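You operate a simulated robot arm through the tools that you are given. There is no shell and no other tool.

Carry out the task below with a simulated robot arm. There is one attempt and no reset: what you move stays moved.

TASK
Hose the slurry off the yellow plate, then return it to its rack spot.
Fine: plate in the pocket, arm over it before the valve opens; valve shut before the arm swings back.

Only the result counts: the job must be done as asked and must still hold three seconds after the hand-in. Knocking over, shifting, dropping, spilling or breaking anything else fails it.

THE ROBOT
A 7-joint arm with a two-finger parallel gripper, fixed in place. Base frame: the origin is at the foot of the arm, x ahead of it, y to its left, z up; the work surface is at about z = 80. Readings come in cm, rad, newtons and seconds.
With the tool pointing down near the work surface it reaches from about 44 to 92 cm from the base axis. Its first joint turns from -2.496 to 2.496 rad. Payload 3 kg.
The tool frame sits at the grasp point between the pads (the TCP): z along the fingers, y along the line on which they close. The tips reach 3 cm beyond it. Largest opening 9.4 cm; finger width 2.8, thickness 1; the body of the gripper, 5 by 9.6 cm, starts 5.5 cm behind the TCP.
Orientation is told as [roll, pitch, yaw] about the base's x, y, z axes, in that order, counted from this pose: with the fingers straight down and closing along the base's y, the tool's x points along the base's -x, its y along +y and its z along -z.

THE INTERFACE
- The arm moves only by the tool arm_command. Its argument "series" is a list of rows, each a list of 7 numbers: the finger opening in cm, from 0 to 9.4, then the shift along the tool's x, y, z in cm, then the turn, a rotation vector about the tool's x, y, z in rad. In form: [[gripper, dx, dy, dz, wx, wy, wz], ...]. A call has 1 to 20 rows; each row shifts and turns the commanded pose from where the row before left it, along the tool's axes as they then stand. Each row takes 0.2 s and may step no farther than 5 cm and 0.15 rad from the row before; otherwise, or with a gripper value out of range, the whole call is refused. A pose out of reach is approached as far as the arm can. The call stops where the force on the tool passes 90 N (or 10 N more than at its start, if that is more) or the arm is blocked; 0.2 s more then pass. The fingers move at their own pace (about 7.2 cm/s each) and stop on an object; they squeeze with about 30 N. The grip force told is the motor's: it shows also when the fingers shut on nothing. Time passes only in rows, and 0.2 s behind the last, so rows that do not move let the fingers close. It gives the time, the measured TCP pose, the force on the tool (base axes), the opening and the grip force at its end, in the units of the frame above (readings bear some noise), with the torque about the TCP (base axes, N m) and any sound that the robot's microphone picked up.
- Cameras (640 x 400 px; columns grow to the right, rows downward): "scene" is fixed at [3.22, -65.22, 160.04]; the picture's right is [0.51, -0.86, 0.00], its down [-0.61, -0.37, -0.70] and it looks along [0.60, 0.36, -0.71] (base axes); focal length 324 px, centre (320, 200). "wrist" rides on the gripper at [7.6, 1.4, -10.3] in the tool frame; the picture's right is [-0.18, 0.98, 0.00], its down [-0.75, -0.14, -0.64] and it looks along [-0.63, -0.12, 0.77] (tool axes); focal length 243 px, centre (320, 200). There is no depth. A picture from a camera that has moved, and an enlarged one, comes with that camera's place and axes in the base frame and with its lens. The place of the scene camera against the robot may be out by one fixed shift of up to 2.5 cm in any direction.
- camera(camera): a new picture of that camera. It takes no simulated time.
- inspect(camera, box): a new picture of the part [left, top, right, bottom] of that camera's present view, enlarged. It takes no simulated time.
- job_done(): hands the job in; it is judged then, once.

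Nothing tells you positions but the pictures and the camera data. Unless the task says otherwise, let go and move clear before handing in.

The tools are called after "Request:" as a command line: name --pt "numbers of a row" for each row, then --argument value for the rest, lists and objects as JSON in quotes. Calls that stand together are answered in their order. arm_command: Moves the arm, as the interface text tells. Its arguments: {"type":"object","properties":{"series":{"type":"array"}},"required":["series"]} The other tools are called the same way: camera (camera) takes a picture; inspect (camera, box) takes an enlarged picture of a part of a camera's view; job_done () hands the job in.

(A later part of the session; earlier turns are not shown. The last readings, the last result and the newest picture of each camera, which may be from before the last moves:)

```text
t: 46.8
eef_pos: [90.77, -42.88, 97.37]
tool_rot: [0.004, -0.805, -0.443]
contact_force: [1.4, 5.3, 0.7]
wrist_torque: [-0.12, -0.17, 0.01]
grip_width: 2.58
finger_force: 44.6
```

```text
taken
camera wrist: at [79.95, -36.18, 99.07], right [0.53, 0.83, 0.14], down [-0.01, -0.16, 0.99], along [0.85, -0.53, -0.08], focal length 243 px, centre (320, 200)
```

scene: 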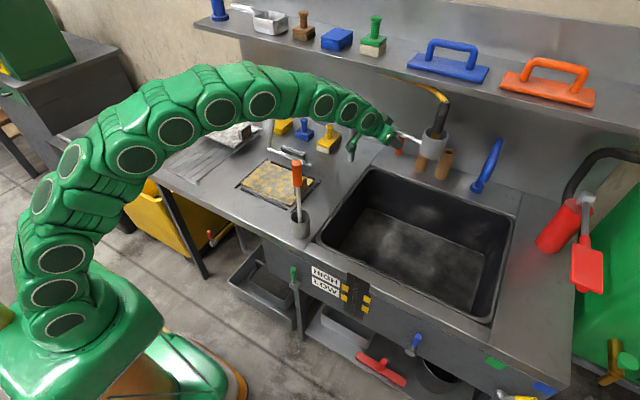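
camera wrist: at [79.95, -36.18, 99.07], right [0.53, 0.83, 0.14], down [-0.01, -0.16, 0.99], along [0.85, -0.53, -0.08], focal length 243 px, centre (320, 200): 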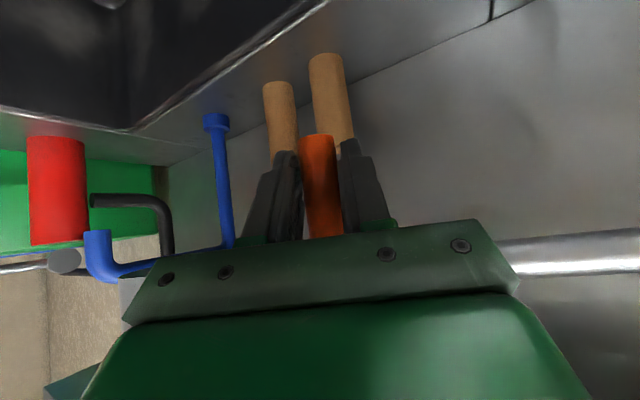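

It is gripped at 2.6 cm. I'll pull it gently along the arc around the post (about (97, -23.5), radius 20) and check that it follows.

Request:
arm_command --pt "0 0.742 -0.111 -0.763 0 0 0" --pt "0 0.742 -0.056 -0.763 0 0 0" --pt "0 0.745 0 -0.766 0 0 0" --pt "0 0.745 0.057 -0.766 0 0 0" --pt "0 0 0 0 0 0 0"

Request:
camera --camera "wrist"

Request:
camera --camera "scene"

```text
t: 48.0
eef_pos: [86.67, -41.16, 97.41]
tool_rot: [0.005, -0.805, -0.444]
contact_force: [-2.8, -3.5, 13.8]
wrist_torque: [0.28, 0.56, -0.03]
grip_width: 2.53
finger_force: 44.9
```

```text
taken
camera wrist: at [75.91, -34.54, 99.05], right [0.54, 0.83, 0.14], down [-0.01, -0.16, 0.99], along [0.84, -0.53, -0.08], focal length 243 px, centre (320, 200)
```

wrist: 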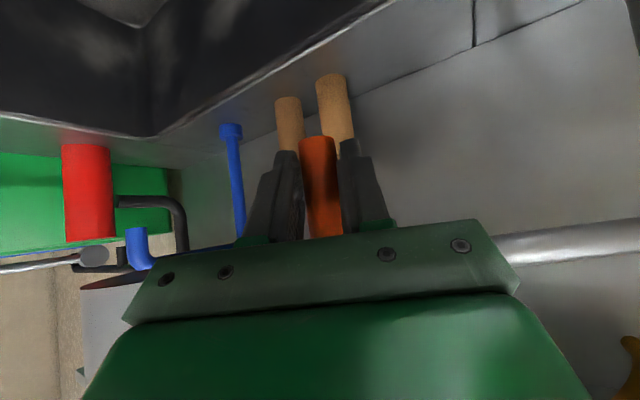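

```text
taken
```

scene: 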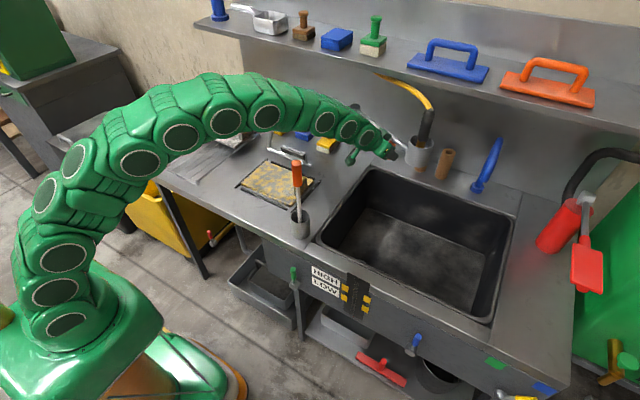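

The arm follows smoothly. I'll keep pulling it along the arc while yawing the hand ahead of it, so the ring stays clear of the gripper.

Request:
arm_command --pt "0 0.716 0.103 -0.737 0.02546 0 0.02474" --pt "0 0.715 0.119 -0.735 0.02546 0 0.02474" --pt "0 0.714 0.134 -0.734 0.02546 0 0.02474" --pt "0 0.712 0.15 -0.732 0.02546 0 0.02474" --pt "0 0.71 0.165 -0.731 0.02546 0 0.02474" --pt "0 0.708 0.181 -0.729 0.02546 0 0.02474" --pt "0 0.706 0.196 -0.727 0.02546 0 0.02474" --pt "0 0.704 0.211 -0.724 0.02546 0 0.02474" --pt "0 0.702 0.227 -0.722 0.02546 0 0.02474"

Request:
camera --camera "wrist"

Request:
camera --camera "scene"

```text
t: 50.0
eef_pos: [79.87, -34.95, 97.08]
tool_rot: [0.004, -0.8, -0.765]
contact_force: [-24.8, -18.2, -4.2]
wrist_torque: [-0.29, 1.01, -0.49]
grip_width: 2.17
finger_force: 45.0
```

```text
taken
camera wrist: at [71.76, -25.22, 98.9], right [0.77, 0.62, 0.14], down [-0.05, -0.15, 0.99], along [0.64, -0.77, -0.08], focal length 243 px, centre (320, 200)
```

wrist: 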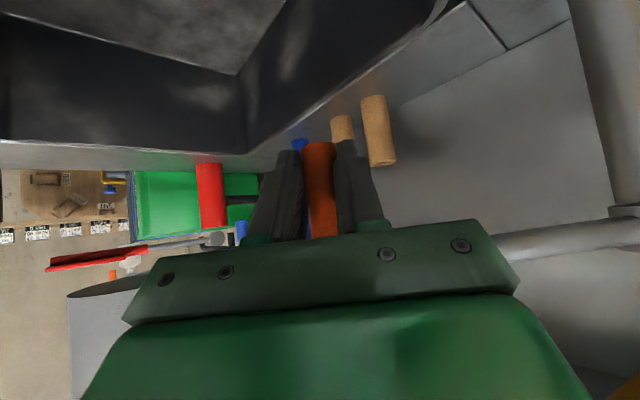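

```text
taken
```

scene: 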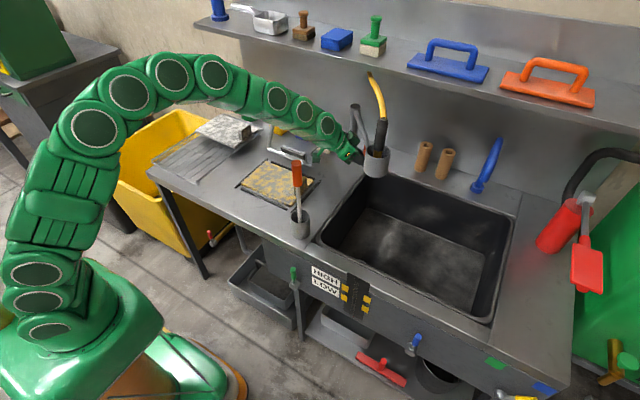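

Resistance is building radially outward, so the true radius is slightly larger than I assumed. I'll ease outward and re-check the force.

Request:
arm_command --pt "0 0.06 -0.4 -0.06 0 0 0" --pt "0 0.06 -0.4 -0.06 0 0 0" --pt "0 0 0 0 0 0 0"

Request:
camera --camera "wrist"

```text
t: 50.8
eef_pos: [79.68, -34.9, 97.25]
tool_rot: [0.009, -0.804, -0.759]
contact_force: [48.7, 38.2, -29.2]
wrist_torque: [0.38, 0.48, 1.07]
grip_width: 2.15
finger_force: 44.4
```

```text
taken
camera wrist: at [71.53, -25.18, 98.87], right [0.76, 0.63, 0.14], down [-0.06, -0.15, 0.99], along [0.64, -0.76, -0.08], focal length 243 px, centre (320, 200)
```

wrist: 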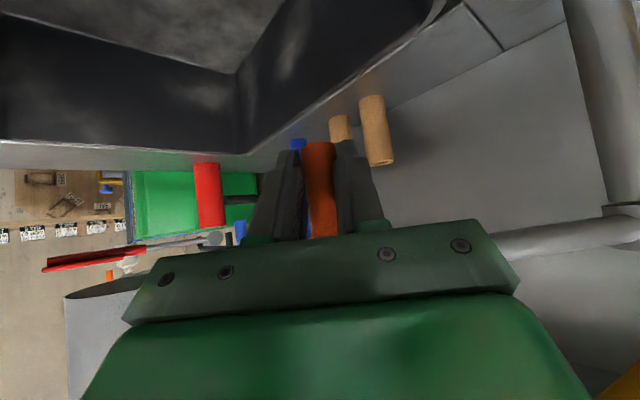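

Request:
arm_command --pt "0 -0.08 0.54 0.08 0 0 0" --pt "0 0.708 0.216 -0.729 0.02546 0 0.02474" --pt "0 0.706 0.23 -0.726 0.02546 0 0.02474" --pt "0 0.703 0.243 -0.724 0.02546 0 0.02474" --pt "0 0 0 0 0 0 0"

Request:
camera --camera "scene"

```text
t: 52.0
eef_pos: [78.3, -32.22, 97.18]
tool_rot: [0.009, -0.801, -0.869]
contact_force: [48.6, 26.7, -11.0]
wrist_torque: [-0.27, -0.18, 0.84]
grip_width: 2.16
finger_force: 45.1
```

```text
taken
```

scene: 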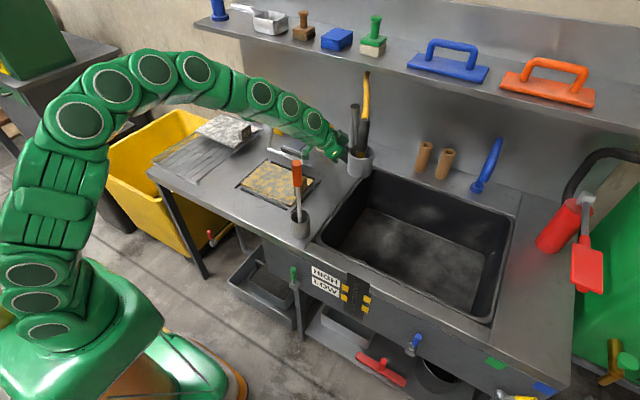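

Refitting the arc gives a centre of about (96.8, -23.2) and radius 20.6. I'll correct inward and carry on along this arc.

Request:
arm_command --pt "0 -0.094 0.534 0.097 0 0 0" --pt "0 0.724 0.292 -0.745 0.02546 0 0.02474" --pt "0 0.72 0.31 -0.741 0.02546 0 0.02474" --pt "0 0.716 0.328 -0.737 0.02546 0 0.02474" --pt "0 0 0 0 0 0 0"

Request:
camera --camera "wrist"

```text
t: 53.2
eef_pos: [77.29, -29.32, 97.18]
tool_rot: [0.007, -0.801, -0.984]
contact_force: [-27.9, -11.2, 30.4]
wrist_torque: [-0.91, 0.28, -0.56]
grip_width: 2.19
finger_force: 45.2
```

```text
taken
camera wrist: at [71.38, -18.04, 98.96], right [0.89, 0.44, 0.14], down [-0.08, -0.13, 0.99], along [0.46, -0.89, -0.08], focal length 243 px, centre (320, 200)
```

wrist: 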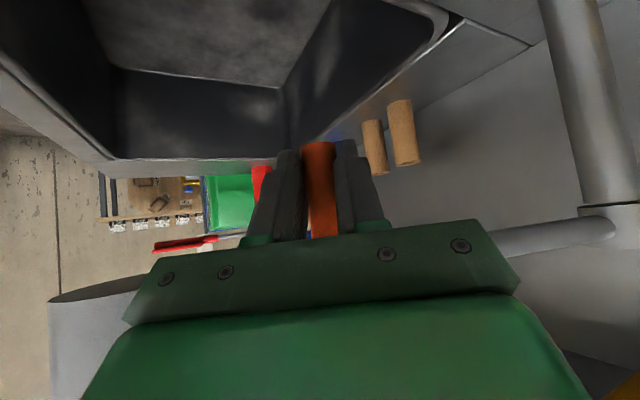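

Still following well. I'll continue toward the pocket in short stages, keeping the hand ahead of the arm and raising it slightly so the camera clears the red T-handle.

Request:
arm_command --pt "0 0.059 -0.288 -0.06 0 0 0" --pt "0 0.716 0.328 -0.737 0.0302 0.0125 0.0293" --pt "0 0.7225 0.339 -0.7256 0.0298 0.0125 0.0297" --pt "0 0.729 0.349 -0.714 0.0295 0.0125 0.0301" --pt "0 0.735 0.36 -0.702 0.0291 0.0125 0.0304" --pt "0 0 0 0 0 0 0"

Request:
camera --camera "wrist"

Request:
camera --camera "scene"

```text
t: 54.6
eef_pos: [76.45, -24.95, 97.29]
tool_rot: [0.008, -0.751, -1.144]
contact_force: [22.2, 4.2, 1.0]
wrist_torque: [-0.66, 0.01, 0.52]
grip_width: 2.17
finger_force: 45.0
```

```text
taken
camera wrist: at [72.53, -12.95, 99.6], right [0.95, 0.29, 0.13], down [-0.09, -0.16, 0.98], along [0.3, -0.94, -0.13], focal length 243 px, centre (320, 200)
```

wrist: 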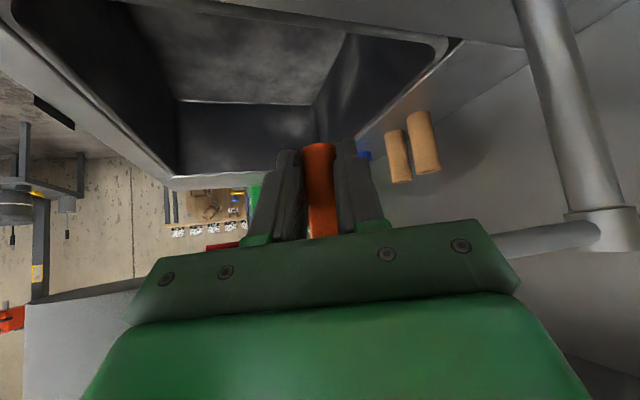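

```text
taken
```

scene: 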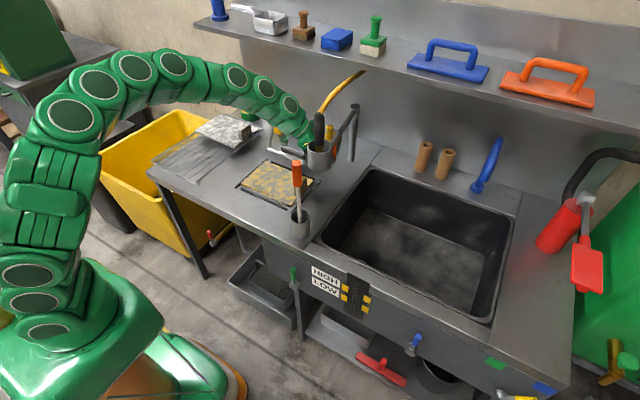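

Request:
arm_command --pt "0 0.696 0.528 -0.648 0.0287 0.0125 0.0308" --pt "0 0.738 0.397 -0.67 0.0283 0.0125 0.0312" --pt "0 0.743 0.407 -0.658 0.0279 0.0125 0.0315" --pt "0 0.748 0.4175 -0.646 0.0275 0.0125 0.0319" --pt "0 0.7525 0.428 -0.634 0.0271 0.0125 0.0322" --pt "0 0 0 0 0 0 0"

Request:
camera --camera "wrist"

Request:
camera --camera "scene"

```text
t: 56.0
eef_pos: [76.73, -19.54, 97.32]
tool_rot: [0.008, -0.689, -1.354]
contact_force: [83.2, -10.3, 10.6]
wrist_torque: [-0.38, -0.95, 1.27]
grip_width: 2.16
finger_force: 45.1
```

```text
taken
camera wrist: at [75.45, -7.23, 100.46], right [0.99, 0.08, 0.12], down [-0.1, -0.2, 0.97], along [0.1, -0.98, -0.19], focal length 243 px, centre (320, 200)
```

wrist: 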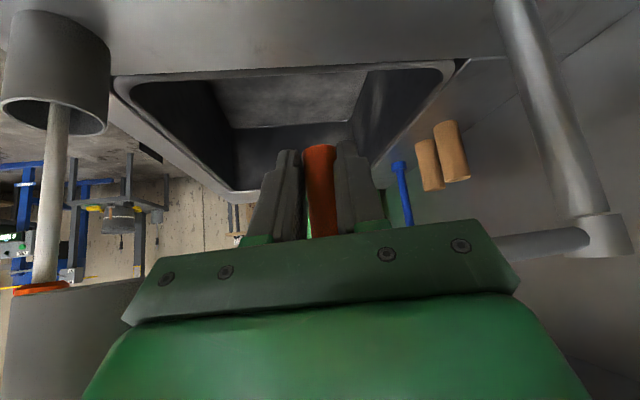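

```text
taken
```

scene: 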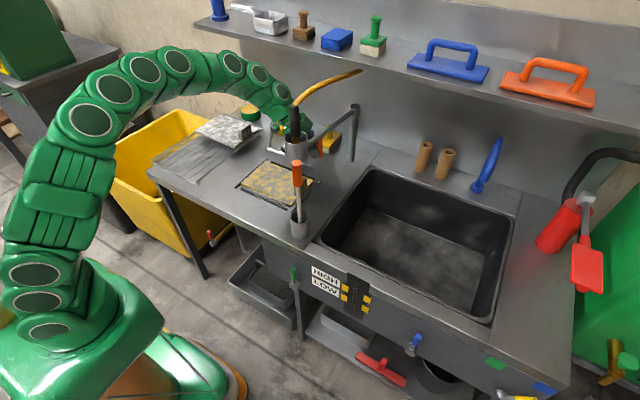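

The ring is now nearly over the plate. The force shows I'm pulling slightly too wide, so I'll correct inward and continue in a short stage.

Request:
arm_command --pt "0 -0.239 0.738 0.197 0 0 0" --pt "0 0.7267 0.4225 -0.5997 0.0276 0.0125 0.0335" --pt "0 0.732 0.429 -0.5887 0.0272 0.0125 0.0338" --pt "0 0 0 0 0 0 0"

Request:
camera --camera "wrist"

Request:
inspect --camera "scene" --box '[220, 60, 380, 230]'

```text
t: 56.9
eef_pos: [77.26, -17.87, 96.9]
tool_rot: [-0.015, -0.658, -1.438]
contact_force: [-28.8, 7.4, 12.9]
wrist_torque: [0.32, -0.67, -0.32]
grip_width: 2.17
finger_force: 45.3
stopped in row 4: the force on the tool passed its limit at 98 N (the readings are from after the stop); the commanded pose is now the measured one
```

```text
taken
camera wrist: at [77.34, -5.44, 100.37], right [0.99, -0.02, 0.1], down [-0.1, -0.22, 0.97], along [0.0, -0.98, -0.22], focal length 243 px, centre (320, 200)
```

wrist: 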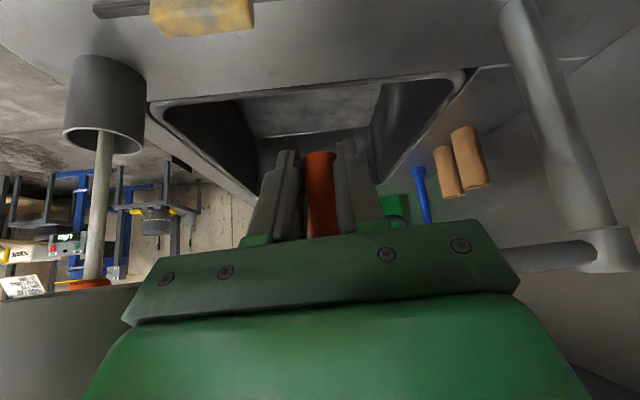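

```text
2.35 times, centred on (300, 145) of scene
camera zoom: at [3.22, -65.22, 160.04], right [0.51, -0.86, 0.0], down [-0.61, -0.37, -0.7], along [0.6, 0.36, -0.71], focal length 761 px, centre (367, 329)
```

zoom: 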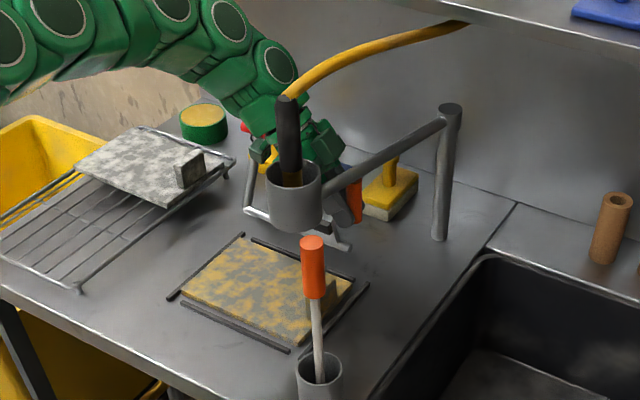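

The force limit tripped, probably because the hand is close to the ring or binding radially. I'll loosen the grip, let it settle, and look before continuing.

Request:
arm_command --pt "4.5 0 0 0 0 0 0" --pt "4.5 0 0 0 0 0 0" --pt "4.5 0 0 0 0 0 0"

Request:
camera --camera "wrist"

Request:
inspect --camera "scene" --box '[250, 80, 370, 180]'

```text
t: 57.7
eef_pos: [77.54, -17.84, 96.82]
tool_rot: [-0.015, -0.656, -1.438]
contact_force: [-0.8, -0.3, 0.0]
wrist_torque: [-0.01, 0.03, 0.03]
grip_width: 4.48
finger_force: 0.0
```

```text
taken
camera wrist: at [77.42, -5.42, 100.3], right [0.99, -0.02, 0.1], down [-0.1, -0.22, 0.97], along [0.0, -0.98, -0.22], focal length 243 px, centre (320, 200)
```

wrist: 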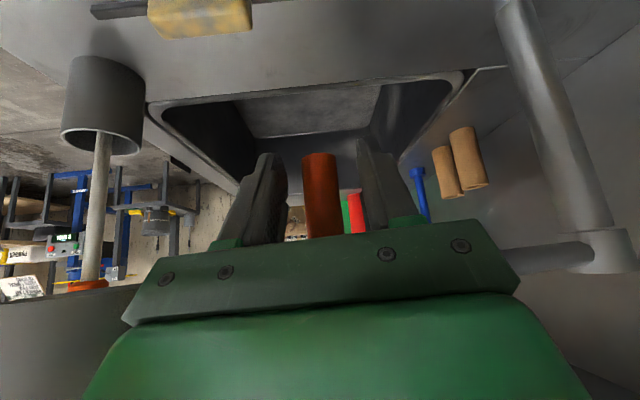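

```text
4.00 times, centred on (310, 130) of scene
camera zoom: at [3.22, -65.22, 160.04], right [0.51, -0.86, 0.0], down [-0.61, -0.37, -0.7], along [0.6, 0.36, -0.71], focal length 1294 px, centre (360, 480)
```

zoom: 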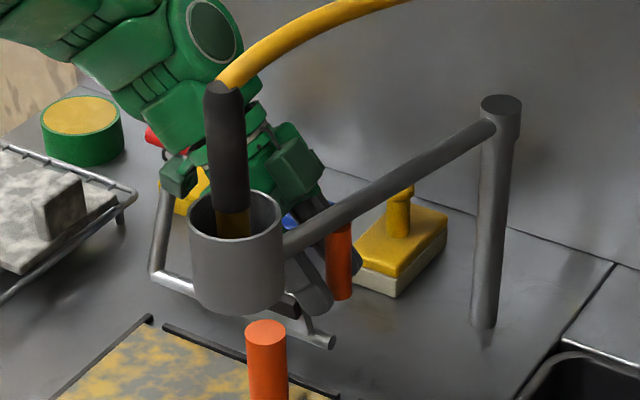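

The arm stays put by itself. I'll rotate the hand a bit further around the handle while loose, then regrip and finish the swing.

Request:
arm_command --pt "4.5 0 0 0 0.0763 0 0.0991" --pt "4.5 0 0 0 0.0763 0 0.0991" --pt "4.5 0 0 0 0 0 0"

Request:
camera --camera "wrist"

Request:
inspect --camera "scene" --box '[250, 80, 370, 180]'

```text
t: 58.5
eef_pos: [77.47, -17.69, 96.84]
tool_rot: [-0.014, -0.66, -1.689]
contact_force: [1.0, -0.8, -0.6]
wrist_torque: [0.01, 0.01, 0.03]
grip_width: 4.51
finger_force: 0.1
```

```text
taken
camera wrist: at [80.51, -5.75, 100.26], right [0.96, -0.27, 0.1], down [-0.16, -0.18, 0.97], along [-0.24, -0.95, -0.22], focal length 243 px, centre (320, 200)
```

wrist: 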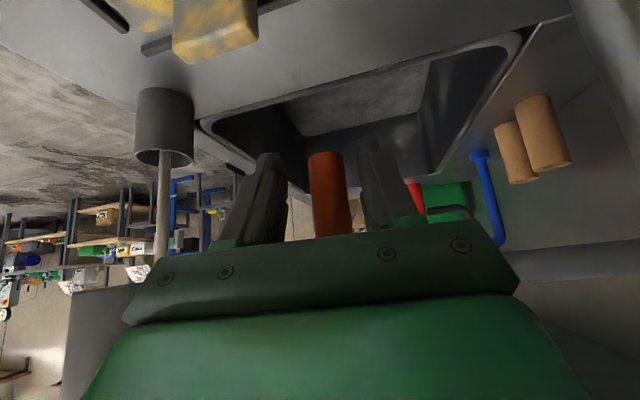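

```text
4.00 times, centred on (310, 130) of scene
camera zoom: at [3.22, -65.22, 160.04], right [0.51, -0.86, 0.0], down [-0.61, -0.37, -0.7], along [0.6, 0.36, -0.71], focal length 1294 px, centre (360, 480)
```

zoom: 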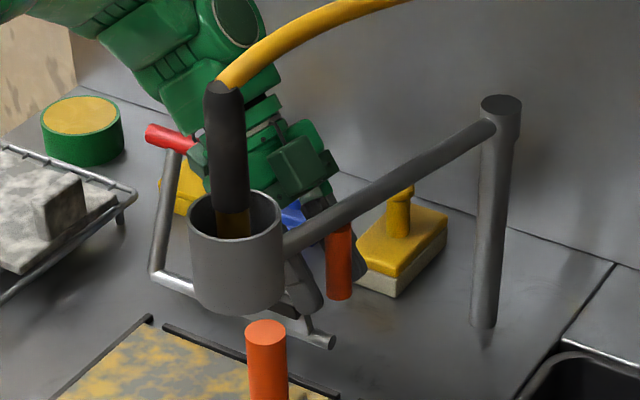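

Request:
arm_command --pt "2.5 0 0 0 0 0 0" --pt "0 0 0 0 0 0 0" --pt "0 0 0 0 0 0 0"

```text
t: 59.3
eef_pos: [77.54, -17.88, 96.81]
tool_rot: [-0.01, -0.659, -1.688]
contact_force: [58.2, -13.9, -11.7]
wrist_torque: [0.66, -0.97, 1.01]
grip_width: 2.43
finger_force: 30.2
```

Request:
arm_command --pt "0 -0.07 0.593 0.054 0 0 0" --pt "0 0 0 0 0 0 0"

```text
t: 59.9
eef_pos: [77.72, -18.07, 96.85]
tool_rot: [-0.02, -0.662, -1.69]
contact_force: [-52.3, 9.8, 23.9]
wrist_torque: [-0.44, -0.01, -1.02]
grip_width: 2.18
finger_force: 45.2
```

Request:
arm_command --pt "0 0.033 -0.277 -0.025 0 0 0" --pt "0 0.811 0.181 -0.629 0.0321 0 0.0414" --pt "0 0.811 0.181 -0.629 0.0321 0 0.0414" --pt "0 0 0 0 0 0 0"

Request:
camera --camera "scene"

```text
t: 60.9
eef_pos: [78.53, -15.88, 96.8]
tool_rot: [-0.012, -0.659, -1.794]
contact_force: [-12.5, 6.5, 2.1]
wrist_torque: [0.74, -0.72, -0.02]
grip_width: 2.17
finger_force: 45.1
```

```text
taken
```

scene: 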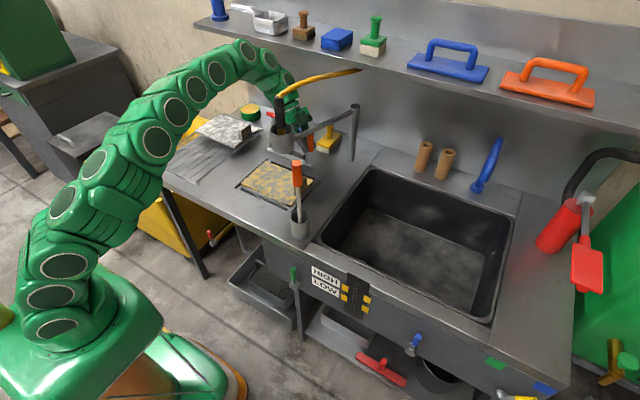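

Request:
arm_command --pt "0 0.811 0.181 -0.629 0.0321 0 0.0414" --pt "0 0.811 0.181 -0.629 0.0321 0 0.0414" --pt "0 0.811 0.181 -0.629 0.0321 0 0.0414" --pt "0 0 0 0 0 0 0"

Request:
camera --camera "scene"

Request:
camera --camera "wrist"

Request:
inspect --camera "scene" --box '[220, 70, 380, 220]'

```text
t: 61.9
eef_pos: [79.86, -13.31, 96.76]
tool_rot: [-0.008, -0.663, -1.954]
contact_force: [57.1, -27.1, 2.0]
wrist_torque: [0.22, -1.44, 1.14]
grip_width: 2.15
finger_force: 44.8
```

```text
taken
```

scene: 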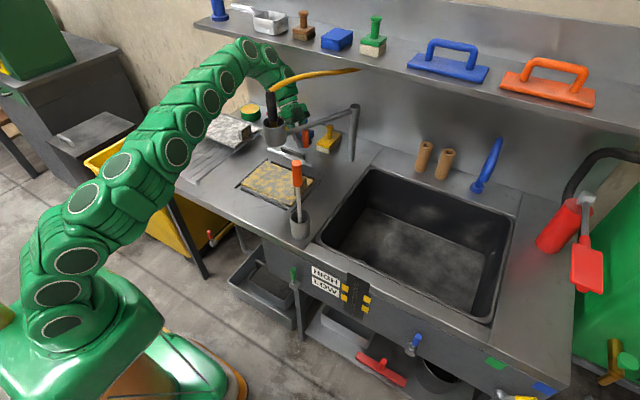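

```text
taken
camera wrist: at [85.94, -2.4, 100.24], right [0.86, -0.51, 0.11], down [-0.2, -0.13, 0.97], along [-0.48, -0.85, -0.22], focal length 243 px, centre (320, 200)
```

wrist: 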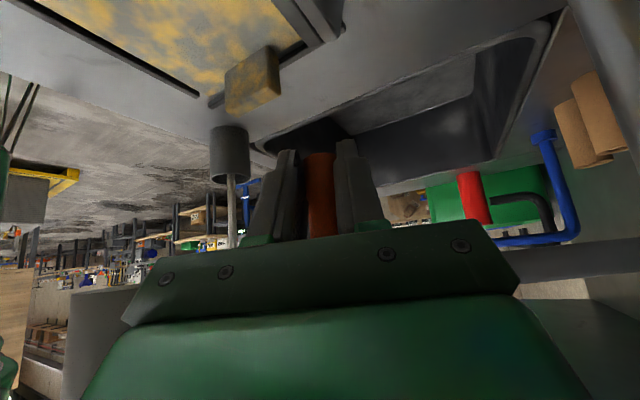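

```text
2.67 times, centred on (300, 145) of scene
camera zoom: at [3.22, -65.22, 160.04], right [0.51, -0.86, 0.0], down [-0.61, -0.37, -0.7], along [0.6, 0.36, -0.71], focal length 863 px, centre (373, 347)
```

zoom: 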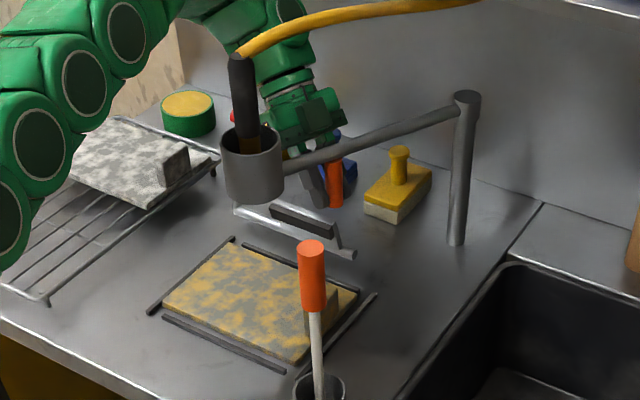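

The ring is now over the pocket centre at about (70, -8.5). I'll open slightly, turn the hand a little away from the shelf, and back out carefully from between the ring and the T-handle.

Request:
arm_command --pt "3.8 0 0 0 0 0 0" --pt "3.8 0 0 0 0 0 0"

Request:
arm_command --pt "3.8 0 0 0 -0.0614 0 -0.079" --pt "3.8 0 0 0 -0.0614 0 -0.079" --pt "3.8 0 0 0 0 0 0"

Request:
camera --camera "wrist"

Request:
inspect --camera "scene" --box '[220, 70, 380, 220]'

```text
t: 62.5
eef_pos: [79.69, -13.11, 96.78]
tool_rot: [-0.013, -0.664, -1.949]
contact_force: [-0.4, 0.4, -0.2]
wrist_torque: [-0.01, -0.03, 0.03]
grip_width: 3.79
finger_force: 0.0
```

```text
t: 63.3
eef_pos: [79.78, -12.96, 96.78]
tool_rot: [-0.013, -0.663, -1.749]
contact_force: [-0.3, 2.1, 10.3]
wrist_torque: [0.11, 0.5, -0.09]
grip_width: 3.79
finger_force: 0.0
```

```text
taken
camera wrist: at [83.53, -1.21, 100.27], right [0.94, -0.32, 0.1], down [-0.17, -0.17, 0.97], along [-0.3, -0.93, -0.22], focal length 243 px, centre (320, 200)
```

wrist: 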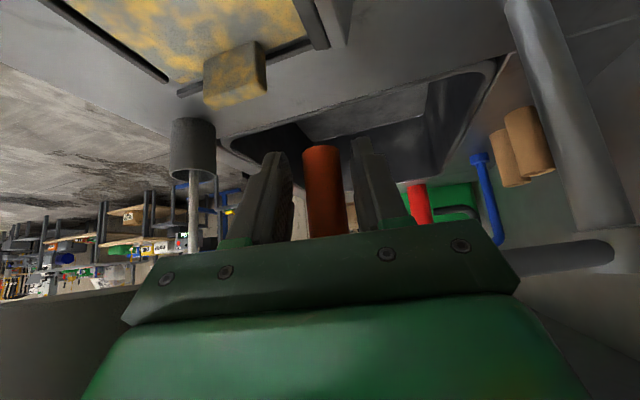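

```text
2.67 times, centred on (300, 145) of scene
camera zoom: at [3.22, -65.22, 160.04], right [0.51, -0.86, 0.0], down [-0.61, -0.37, -0.7], along [0.6, 0.36, -0.71], focal length 863 px, centre (373, 347)
```

zoom: 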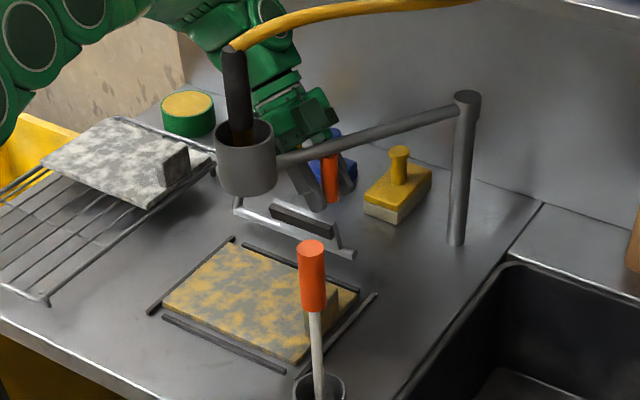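

The hand nudged the ring slightly, but it is still over the plate. Now I'll back out along the tool axis.

Request:
arm_command --pt "3.8 0 0.3 -0.5 0 0 0" --pt "4.2 0 0 -1.5 0 0 0" --pt "4.2 0 0 -1.5 0 0 0" --pt "4.2 0 0 -1.5 0 0 0"

Request:
camera --camera "wrist"

Request:
inspect --camera "scene" --box '[220, 70, 380, 220]'

```text
t: 64.3
eef_pos: [80.58, -10.18, 100.63]
tool_rot: [-0.014, -0.662, -1.748]
contact_force: [0.2, 0.0, -0.5]
wrist_torque: [-0.01, -0.01, 0.0]
grip_width: 4.21
finger_force: 0.1
```

```text
taken
camera wrist: at [84.46, 1.67, 104.11], right [0.94, -0.33, 0.1], down [-0.17, -0.17, 0.97], along [-0.3, -0.93, -0.22], focal length 243 px, centre (320, 200)
```

wrist: 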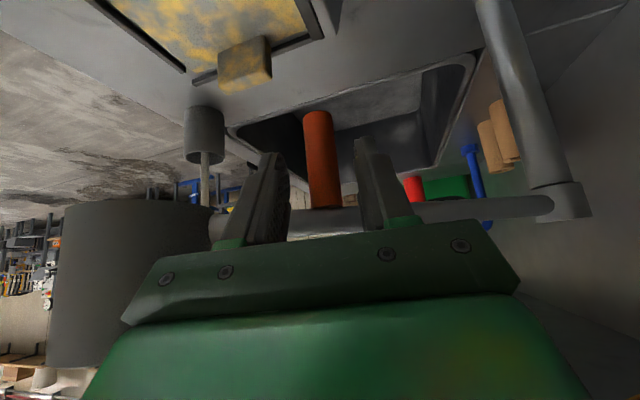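

```text
2.67 times, centred on (300, 145) of scene
camera zoom: at [3.22, -65.22, 160.04], right [0.51, -0.86, 0.0], down [-0.61, -0.37, -0.7], along [0.6, 0.36, -0.71], focal length 863 px, centre (373, 347)
```

zoom: 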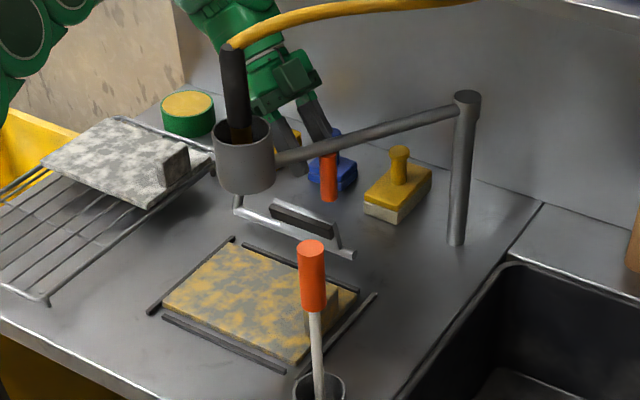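

I'm clear of the handle and the ring stays over the plate. I'll back away in +y and up, then around the ring toward the robot.

Request:
arm_command --pt "4.2 0.63 -0.35 -2.39 0 0 0" --pt "4.2 0.63 -0.35 -2.39 0 0 0" --pt "4.2 0.8 -1.33 -1.89 0 0 0" --pt "4.2 0.8 -1.33 -1.89 0 0 0" --pt "4.2 0.8 -1.33 -1.89 0 0 0"

Request:
camera --camera "scene"

Request:
camera --camera "wrist"

```text
t: 65.5
eef_pos: [77.69, -0.1, 106.62]
tool_rot: [-0.011, -0.661, -1.749]
contact_force: [0.1, 0.1, -0.4]
wrist_torque: [0.01, 0.01, -0.02]
grip_width: 4.19
finger_force: 0.1
```

```text
taken
```

scene: 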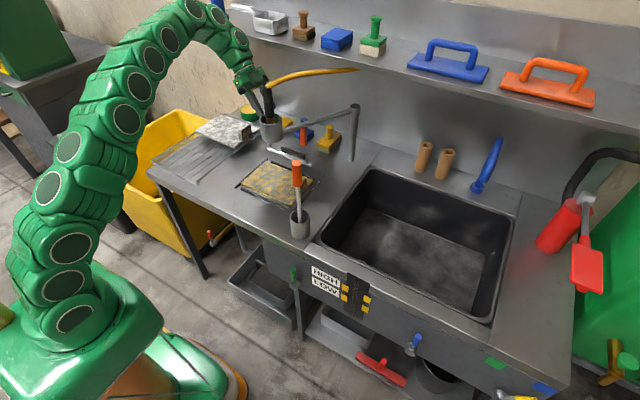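

```text
taken
camera wrist: at [81.48, 11.72, 110.04], right [0.94, -0.33, 0.1], down [-0.17, -0.17, 0.97], along [-0.3, -0.93, -0.22], focal length 243 px, centre (320, 200)
```

wrist: 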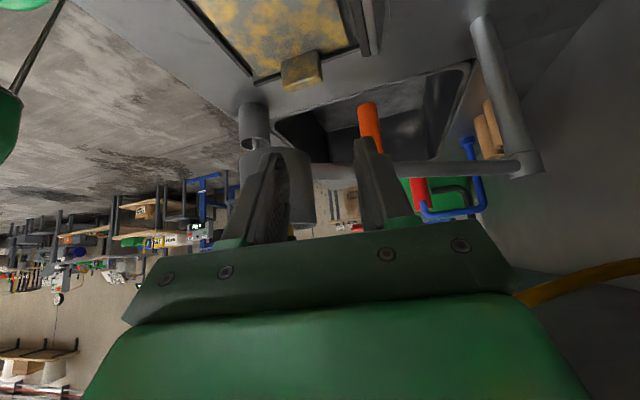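

Request:
arm_command --pt "4.2 0.63 -0.35 -2.39 0 0 0" --pt "4.2 0.63 -0.35 -2.39 0 0 0" --pt "4.2 0.04 -3.77 -2.5 0 0 0" --pt "4.2 0.04 -3.77 -2.5 0 0 0" --pt "4.2 0.04 -3.77 -2 0 0 0" --pt "4.2 0.04 -3.77 -2 0 0 0" --pt "4.2 0 0 0 -0.0875 0 -0.1124" --pt "4.2 0 0 0 -0.0875 0 -0.1124" --pt "4.2 0 0 0 -0.0875 0 -0.1124" --pt "4.2 0 0 0 -0.0875 0 -0.1124" --pt "4.2 0 0 0 -0.0875 0 -0.1124" --pt "4.2 0 0 0 -0.0875 0 -0.1124"

Request:
camera --camera "scene"

```text
t: 68.1
eef_pos: [64.23, 12.28, 116.94]
tool_rot: [-0.008, -0.655, -0.896]
contact_force: [-0.4, -0.2, 0.0]
wrist_torque: [0.03, -0.02, -0.02]
grip_width: 4.2
finger_force: 0.2
```

```text
taken
```

scene: 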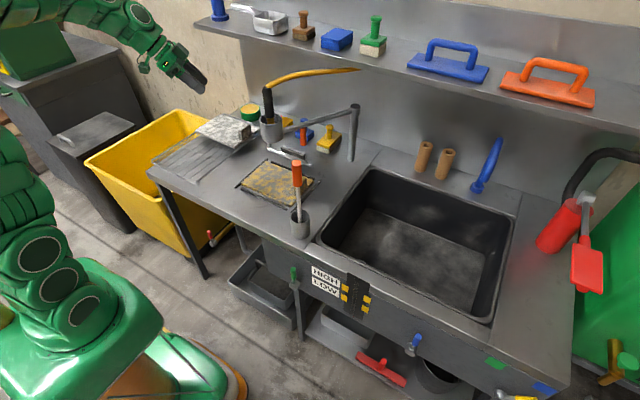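

Everything is in place so far. I'll straighten the tool and look at the red-handled valve on the yellow pipe under the left counter edge.

Request:
arm_command --pt "4.2 0 0 0 -0.0908 0 -0.1182" --pt "4.2 0 0 0 -0.0908 0 -0.1182" --pt "4.2 0 0 0 -0.0908 0 -0.1182" --pt "4.2 0 0 0 -0.0908 0 -0.1182" --pt "4.2 0 0 0 -0.0908 0 -0.1182" --pt "4.2 0 0 0 -0.0908 0 -0.1182" --pt "4.2 0 0 0 0 0.131 0" --pt "4.2 0 0 0 0 0.131 0" --pt "4.2 0 0 0 0 0.131 0" --pt "4.2 0 0 0 0 0.131 0" --pt "4.2 0 0 0 0 0.131 0" --pt "0 4 1.5 1 0 0 0" --pt "0 4 1.5 1 0 0 0" --pt "0 4 1.5 1 0 0 0" --pt "0 4 1.5 1 0 0 0"

Request:
camera --camera "wrist"

```text
t: 71.3
eef_pos: [48.26, 18.43, 113.11]
tool_rot: [-0.003, 0.007, -0.009]
contact_force: [0.2, 0.2, -0.2]
wrist_torque: [-0.01, 0.0, 0.01]
grip_width: 0.0
finger_force: 29.6
```

```text
taken
camera wrist: at [40.78, 19.92, 123.41], right [0.19, 0.98, 0.0], down [0.76, -0.15, 0.64], along [0.63, -0.13, -0.77], focal length 243 px, centre (320, 200)
```

wrist: 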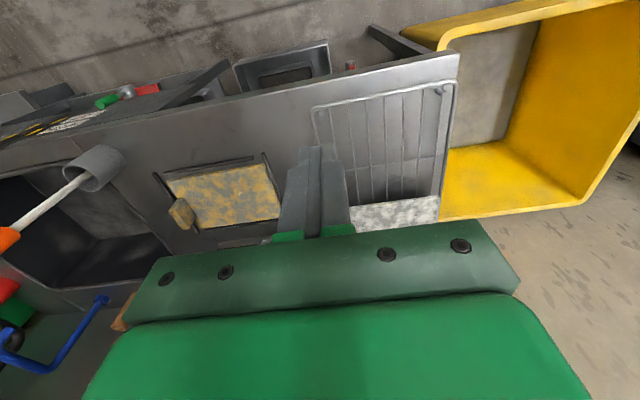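

Request:
arm_command --pt "0 1.5 0.5 4.5 0 0 0" --pt "0 1.5 0.5 4.5 0 0 0" --pt "0 1.5 0.5 4.5 0 0 0" --pt "0 1.5 0.5 4.5 0 0 0"

Request:
camera --camera "wrist"

Request:
inspect --camera "wrist" --box '[240, 0, 440, 125]'

Request:
camera --camera "scene"

```text
t: 72.3
eef_pos: [42.22, 20.33, 95.13]
tool_rot: [-0.003, 0.008, -0.007]
contact_force: [-0.1, 0.5, -0.8]
wrist_torque: [-0.02, 0.02, 0.02]
grip_width: 0.0
finger_force: 29.9
```

```text
taken
camera wrist: at [34.82, 21.85, 105.41], right [0.19, 0.98, 0.0], down [0.76, -0.15, 0.64], along [0.62, -0.13, -0.77], focal length 243 px, centre (320, 200)
```

wrist: 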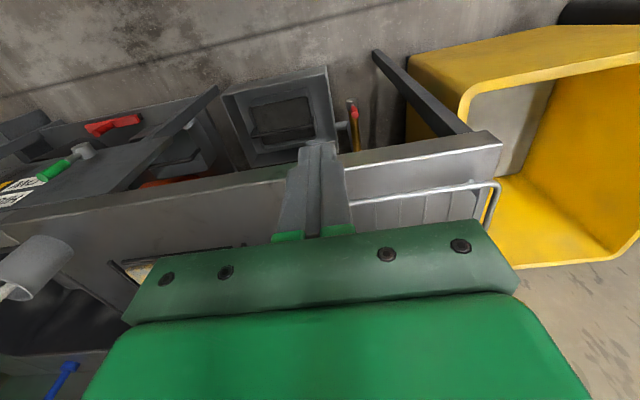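

```text
3.20 times, centred on (340, 62) of wrist
camera zoom: at [34.82, 21.85, 105.41], right [0.19, 0.98, 0.0], down [0.76, -0.15, 0.64], along [0.62, -0.13, -0.77], focal length 776 px, centre (256, 640)
```

zoom: 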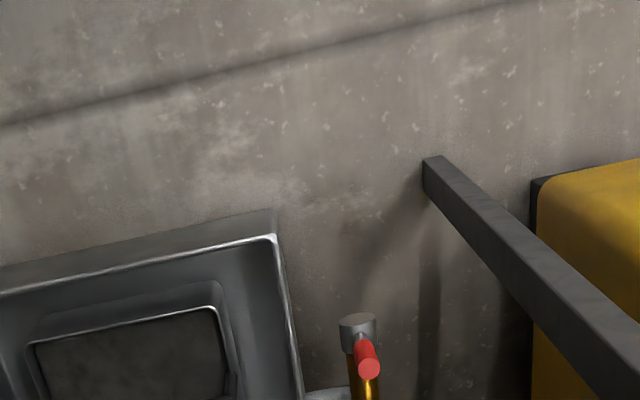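

```text
taken
```

scene: 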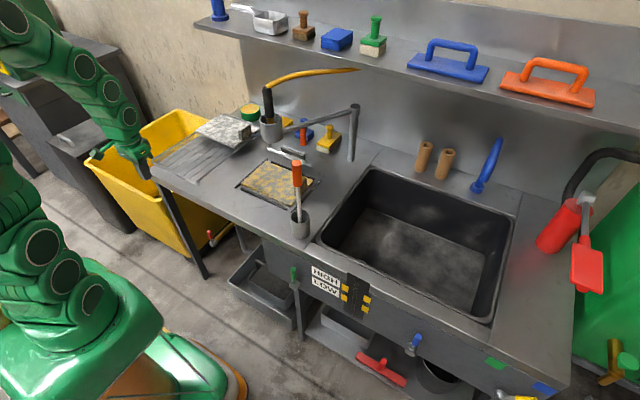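

The red valve is actually far below and behind the counter edge (z about 35), so it's out of reach and looks like the bin drain. The green valve is on the apron directly below the hose's wall inlet, with hub at about (48.8, -28.8, 61.5) and grip top at z 69. It's the matching one, so I'll approach it and look closely.

Request:
arm_command --pt "0 0 -4.8 0 0 0 0" --pt "0 0 -4.8 0 0 0 0" --pt "0 0 -4.8 0 0 0 0" --pt "0 0 -4.8 0 0 0 0" --pt "0 0 -4.8 0 0 0 0" --pt "0 0 -4.8 0 0 0 0" --pt "0 0 -4.8 0 0 0 0" --pt "0 -1 -3 0 0 0 0"

Request:
camera --camera "wrist"

Request:
inspect --camera "wrist" --box '[120, 0, 320, 150]'

Request:
camera --camera "scene"

```text
t: 74.1
eef_pos: [42.97, -16.64, 94.93]
tool_rot: [-0.001, 0.006, -0.008]
contact_force: [0.4, -0.1, 0.1]
wrist_torque: [-0.04, 0.01, -0.02]
grip_width: 0.0
finger_force: 30.2
```

```text
taken
camera wrist: at [35.54, -14.96, 105.28], right [0.19, 0.98, 0.0], down [0.76, -0.15, 0.64], along [0.62, -0.13, -0.77], focal length 243 px, centre (320, 200)
```

wrist: 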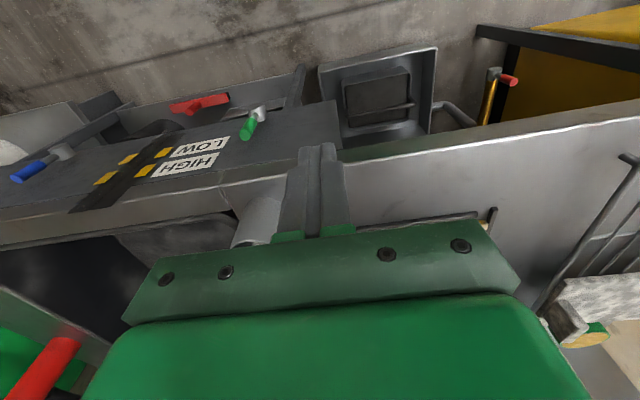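

```text
2.67 times, centred on (220, 75) of wrist
camera zoom: at [35.54, -14.96, 105.28], right [0.19, 0.98, 0.0], down [0.76, -0.15, 0.64], along [0.62, -0.13, -0.77], focal length 647 px, centre (587, 533)
```

zoom: 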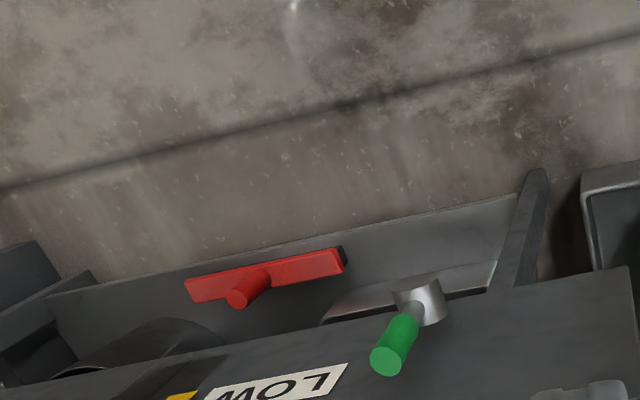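

```text
taken
```

scene: 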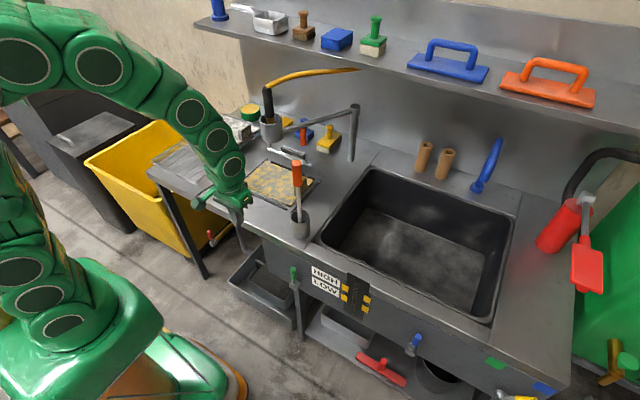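

Before touching any valve I want to trace the yellow pipe under the counter. I'll move aside and look along under the bench from the right.

Request:
arm_command --pt "0 1.6 -3.9 0.5 0 0 0" --pt "0 1.6 -3.9 0.5 0 0 0" --pt "0 1.6 -3.9 0.5 0 0 0" --pt "0 1.6 -3.9 0.5 0 0 0" --pt "0 1.6 -3.9 0.5 0 0 0" --pt "0 1.6 -3.9 0.5 0 0 0" --pt "0 0 0 0 0 0 -0.15" --pt "0 0 0 0 0 0 -0.15" --pt "0 0 0 0 0 0 -0.15" --pt "0 0 0 0 0 0 -0.15" --pt "0 0 0 0 0 0 -0.15" --pt "0 0 0 0 0 0 -0.15" --pt "0 0 0 0 0 0 -0.15"

Request:
arm_command --pt "0 0 0 0 0 -0.14 0" --pt "0 0 0 0 0 -0.14 0" --pt "0 0 0 0 0 -0.14 0" --pt "0 0 0 0 0 -0.14 0" --pt "0 0 0 0 0 -0.14 0"

Request:
camera --camera "wrist"

Request:
camera --camera "scene"

```text
t: 76.9
eef_pos: [32.92, -39.65, 92.32]
tool_rot: [0.006, 0.007, 1.044]
contact_force: [0.2, 0.2, 0.3]
wrist_torque: [-0.02, 0.02, 0.03]
grip_width: 0.0
finger_force: 30.0
```

```text
t: 78.1
eef_pos: [33.06, -39.61, 92.45]
tool_rot: [0.002, -0.697, 1.036]
contact_force: [0.0, -0.3, 0.4]
wrist_torque: [-0.01, -0.01, 0.0]
grip_width: 0.02
finger_force: 30.3
```

```text
taken
camera wrist: at [25.56, -49.64, 95.39], right [-0.78, 0.62, 0.12], down [0.21, 0.07, 0.98], along [0.6, 0.78, -0.18], focal length 243 px, centre (320, 200)
```

wrist: 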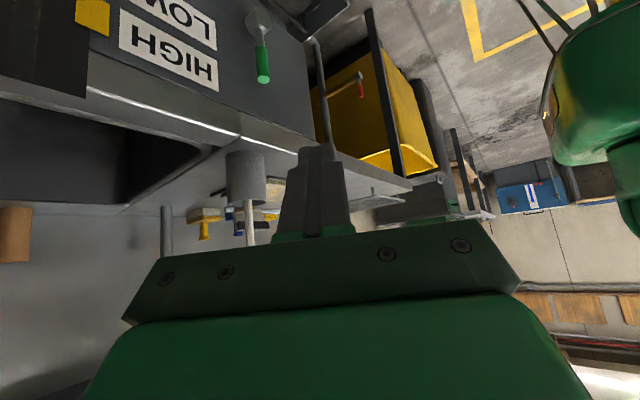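

```text
taken
```

scene: 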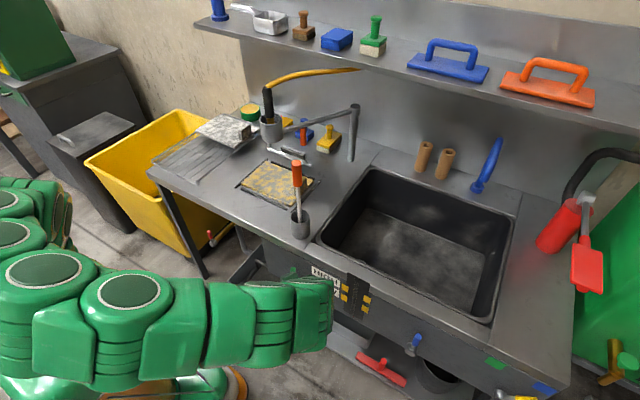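

Request:
inspect --camera "wrist" --box '[220, 0, 460, 200]'

Request:
inspect --camera "wrist" --box '[300, 50, 400, 130]'

```text
2.00 times, centred on (340, 100) of wrist
camera zoom: at [25.56, -49.64, 95.39], right [-0.78, 0.62, 0.12], down [0.21, 0.07, 0.98], along [0.6, 0.78, -0.18], focal length 485 px, centre (280, 400)
```

zoom: 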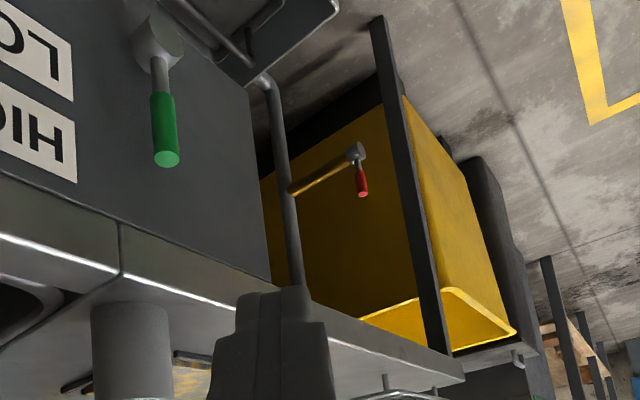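

```text
5.00 times, centred on (350, 90) of wrist
camera zoom: at [25.56, -49.64, 95.39], right [-0.78, 0.62, 0.12], down [0.21, 0.07, 0.98], along [0.6, 0.78, -0.18], focal length 1213 px, centre (170, 750)
```

zoom: 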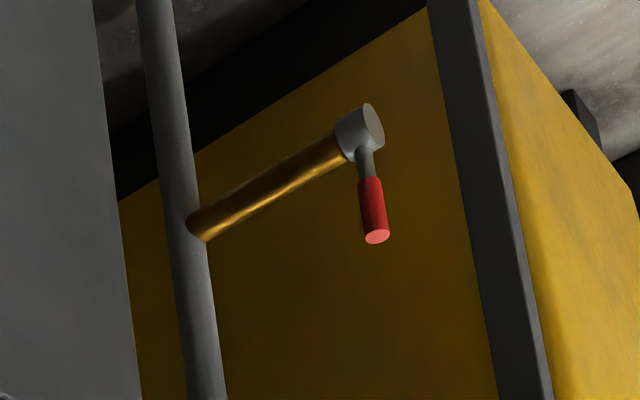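

The yellow stub is just a branch on the grey drain pipe going to the floor tray, so the red valve is a drain and not the hose feed. The green valve is the plausible feed. I'll position beside it on its +y side.

Request:
arm_command --pt "0 0 0 0 0 0.14 0" --pt "0 0 0 0 0 0.14 0" --pt "0 0 0 0 0 0.14 0" --pt "0 0 0 0 0 0.14 0" --pt "0 0 0 0 0 0.14 0" --pt "0 0 0 0 0 0 0.148" --pt "0 0 0 0 0 0 0.148" --pt "0 0 0 0 0 0 0.148" --pt "0 0 0 0 0 0 0.148" --pt "0 0 0 0 0 0 0.148" --pt "0 0 0 0 0 0 0.148" --pt "0 0 0 0 0 0 0.148" --pt "0 -2 3.8 0 0 0 0" --pt "0 -2 3.8 0 0 0 0" --pt "0 -2.2 3.8 0 0 0 0" --pt "0 -2.2 3.8 0 0 0 0" --pt "0 -2.2 3.2 0 0 0 0"

Request:
arm_command --pt "0 0 0 0 0 -0.15 0" --pt "0 0 0 0 0 -0.15 0"

Request:
camera --camera "wrist"

```text
t: 81.7
eef_pos: [43.41, -21.1, 92.21]
tool_rot: [-0.002, 0.008, 0.002]
contact_force: [-1.0, 0.2, -0.3]
wrist_torque: [0.03, -0.03, 0.0]
grip_width: 0.02
finger_force: 29.6
```

```text
t: 82.3
eef_pos: [43.31, -21.22, 92.28]
tool_rot: [-0.002, -0.295, 0.005]
contact_force: [-0.4, -0.3, -1.0]
wrist_torque: [-0.01, 0.02, 0.04]
grip_width: 0.02
finger_force: 29.8
```

```text
taken
camera wrist: at [33.28, -19.82, 99.82], right [0.17, 0.98, 0.05], down [0.54, -0.14, 0.83], along [0.83, -0.12, -0.55], focal length 243 px, centre (320, 200)
```

wrist: 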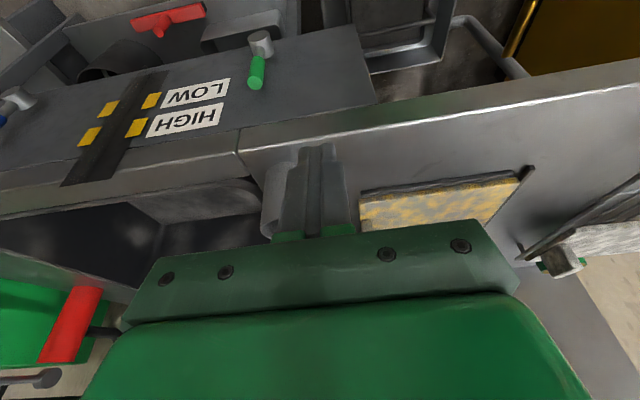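

Request:
arm_command --pt "0 0.46 -0.63 4.15 0 0 0" --pt "0 0.46 -0.63 4.15 0 0 0" --pt "0 0.46 -0.63 4.15 0 0 0" --pt "0 0.46 -0.63 4.15 0 0 0"

Request:
camera --camera "wrist"

Request:
camera --camera "scene"

```text
t: 83.3
eef_pos: [46.38, -23.84, 75.56]
tool_rot: [-0.005, -0.292, 0.006]
contact_force: [0.1, -0.6, 1.2]
wrist_torque: [-0.02, 0.0, -0.01]
grip_width: 0.0
finger_force: 30.3
```

```text
taken
camera wrist: at [36.29, -22.42, 83.25], right [0.17, 0.98, 0.05], down [0.54, -0.14, 0.83], along [0.83, -0.12, -0.55], focal length 243 px, centre (320, 200)
```

wrist: 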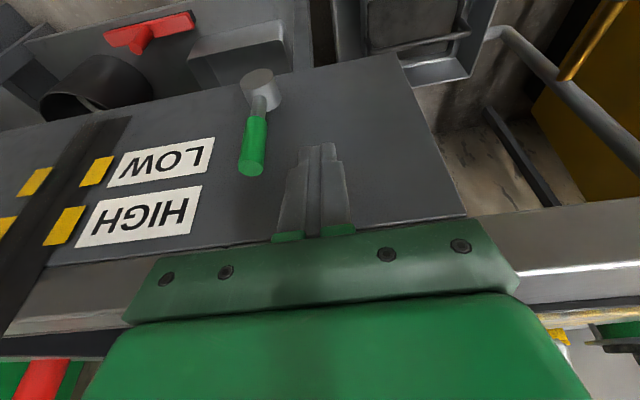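

```text
taken
```

scene: 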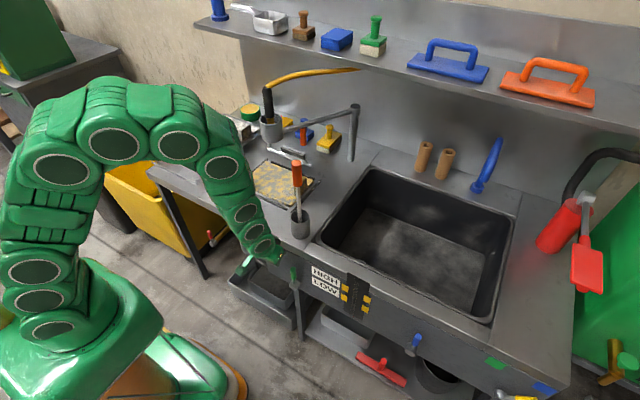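

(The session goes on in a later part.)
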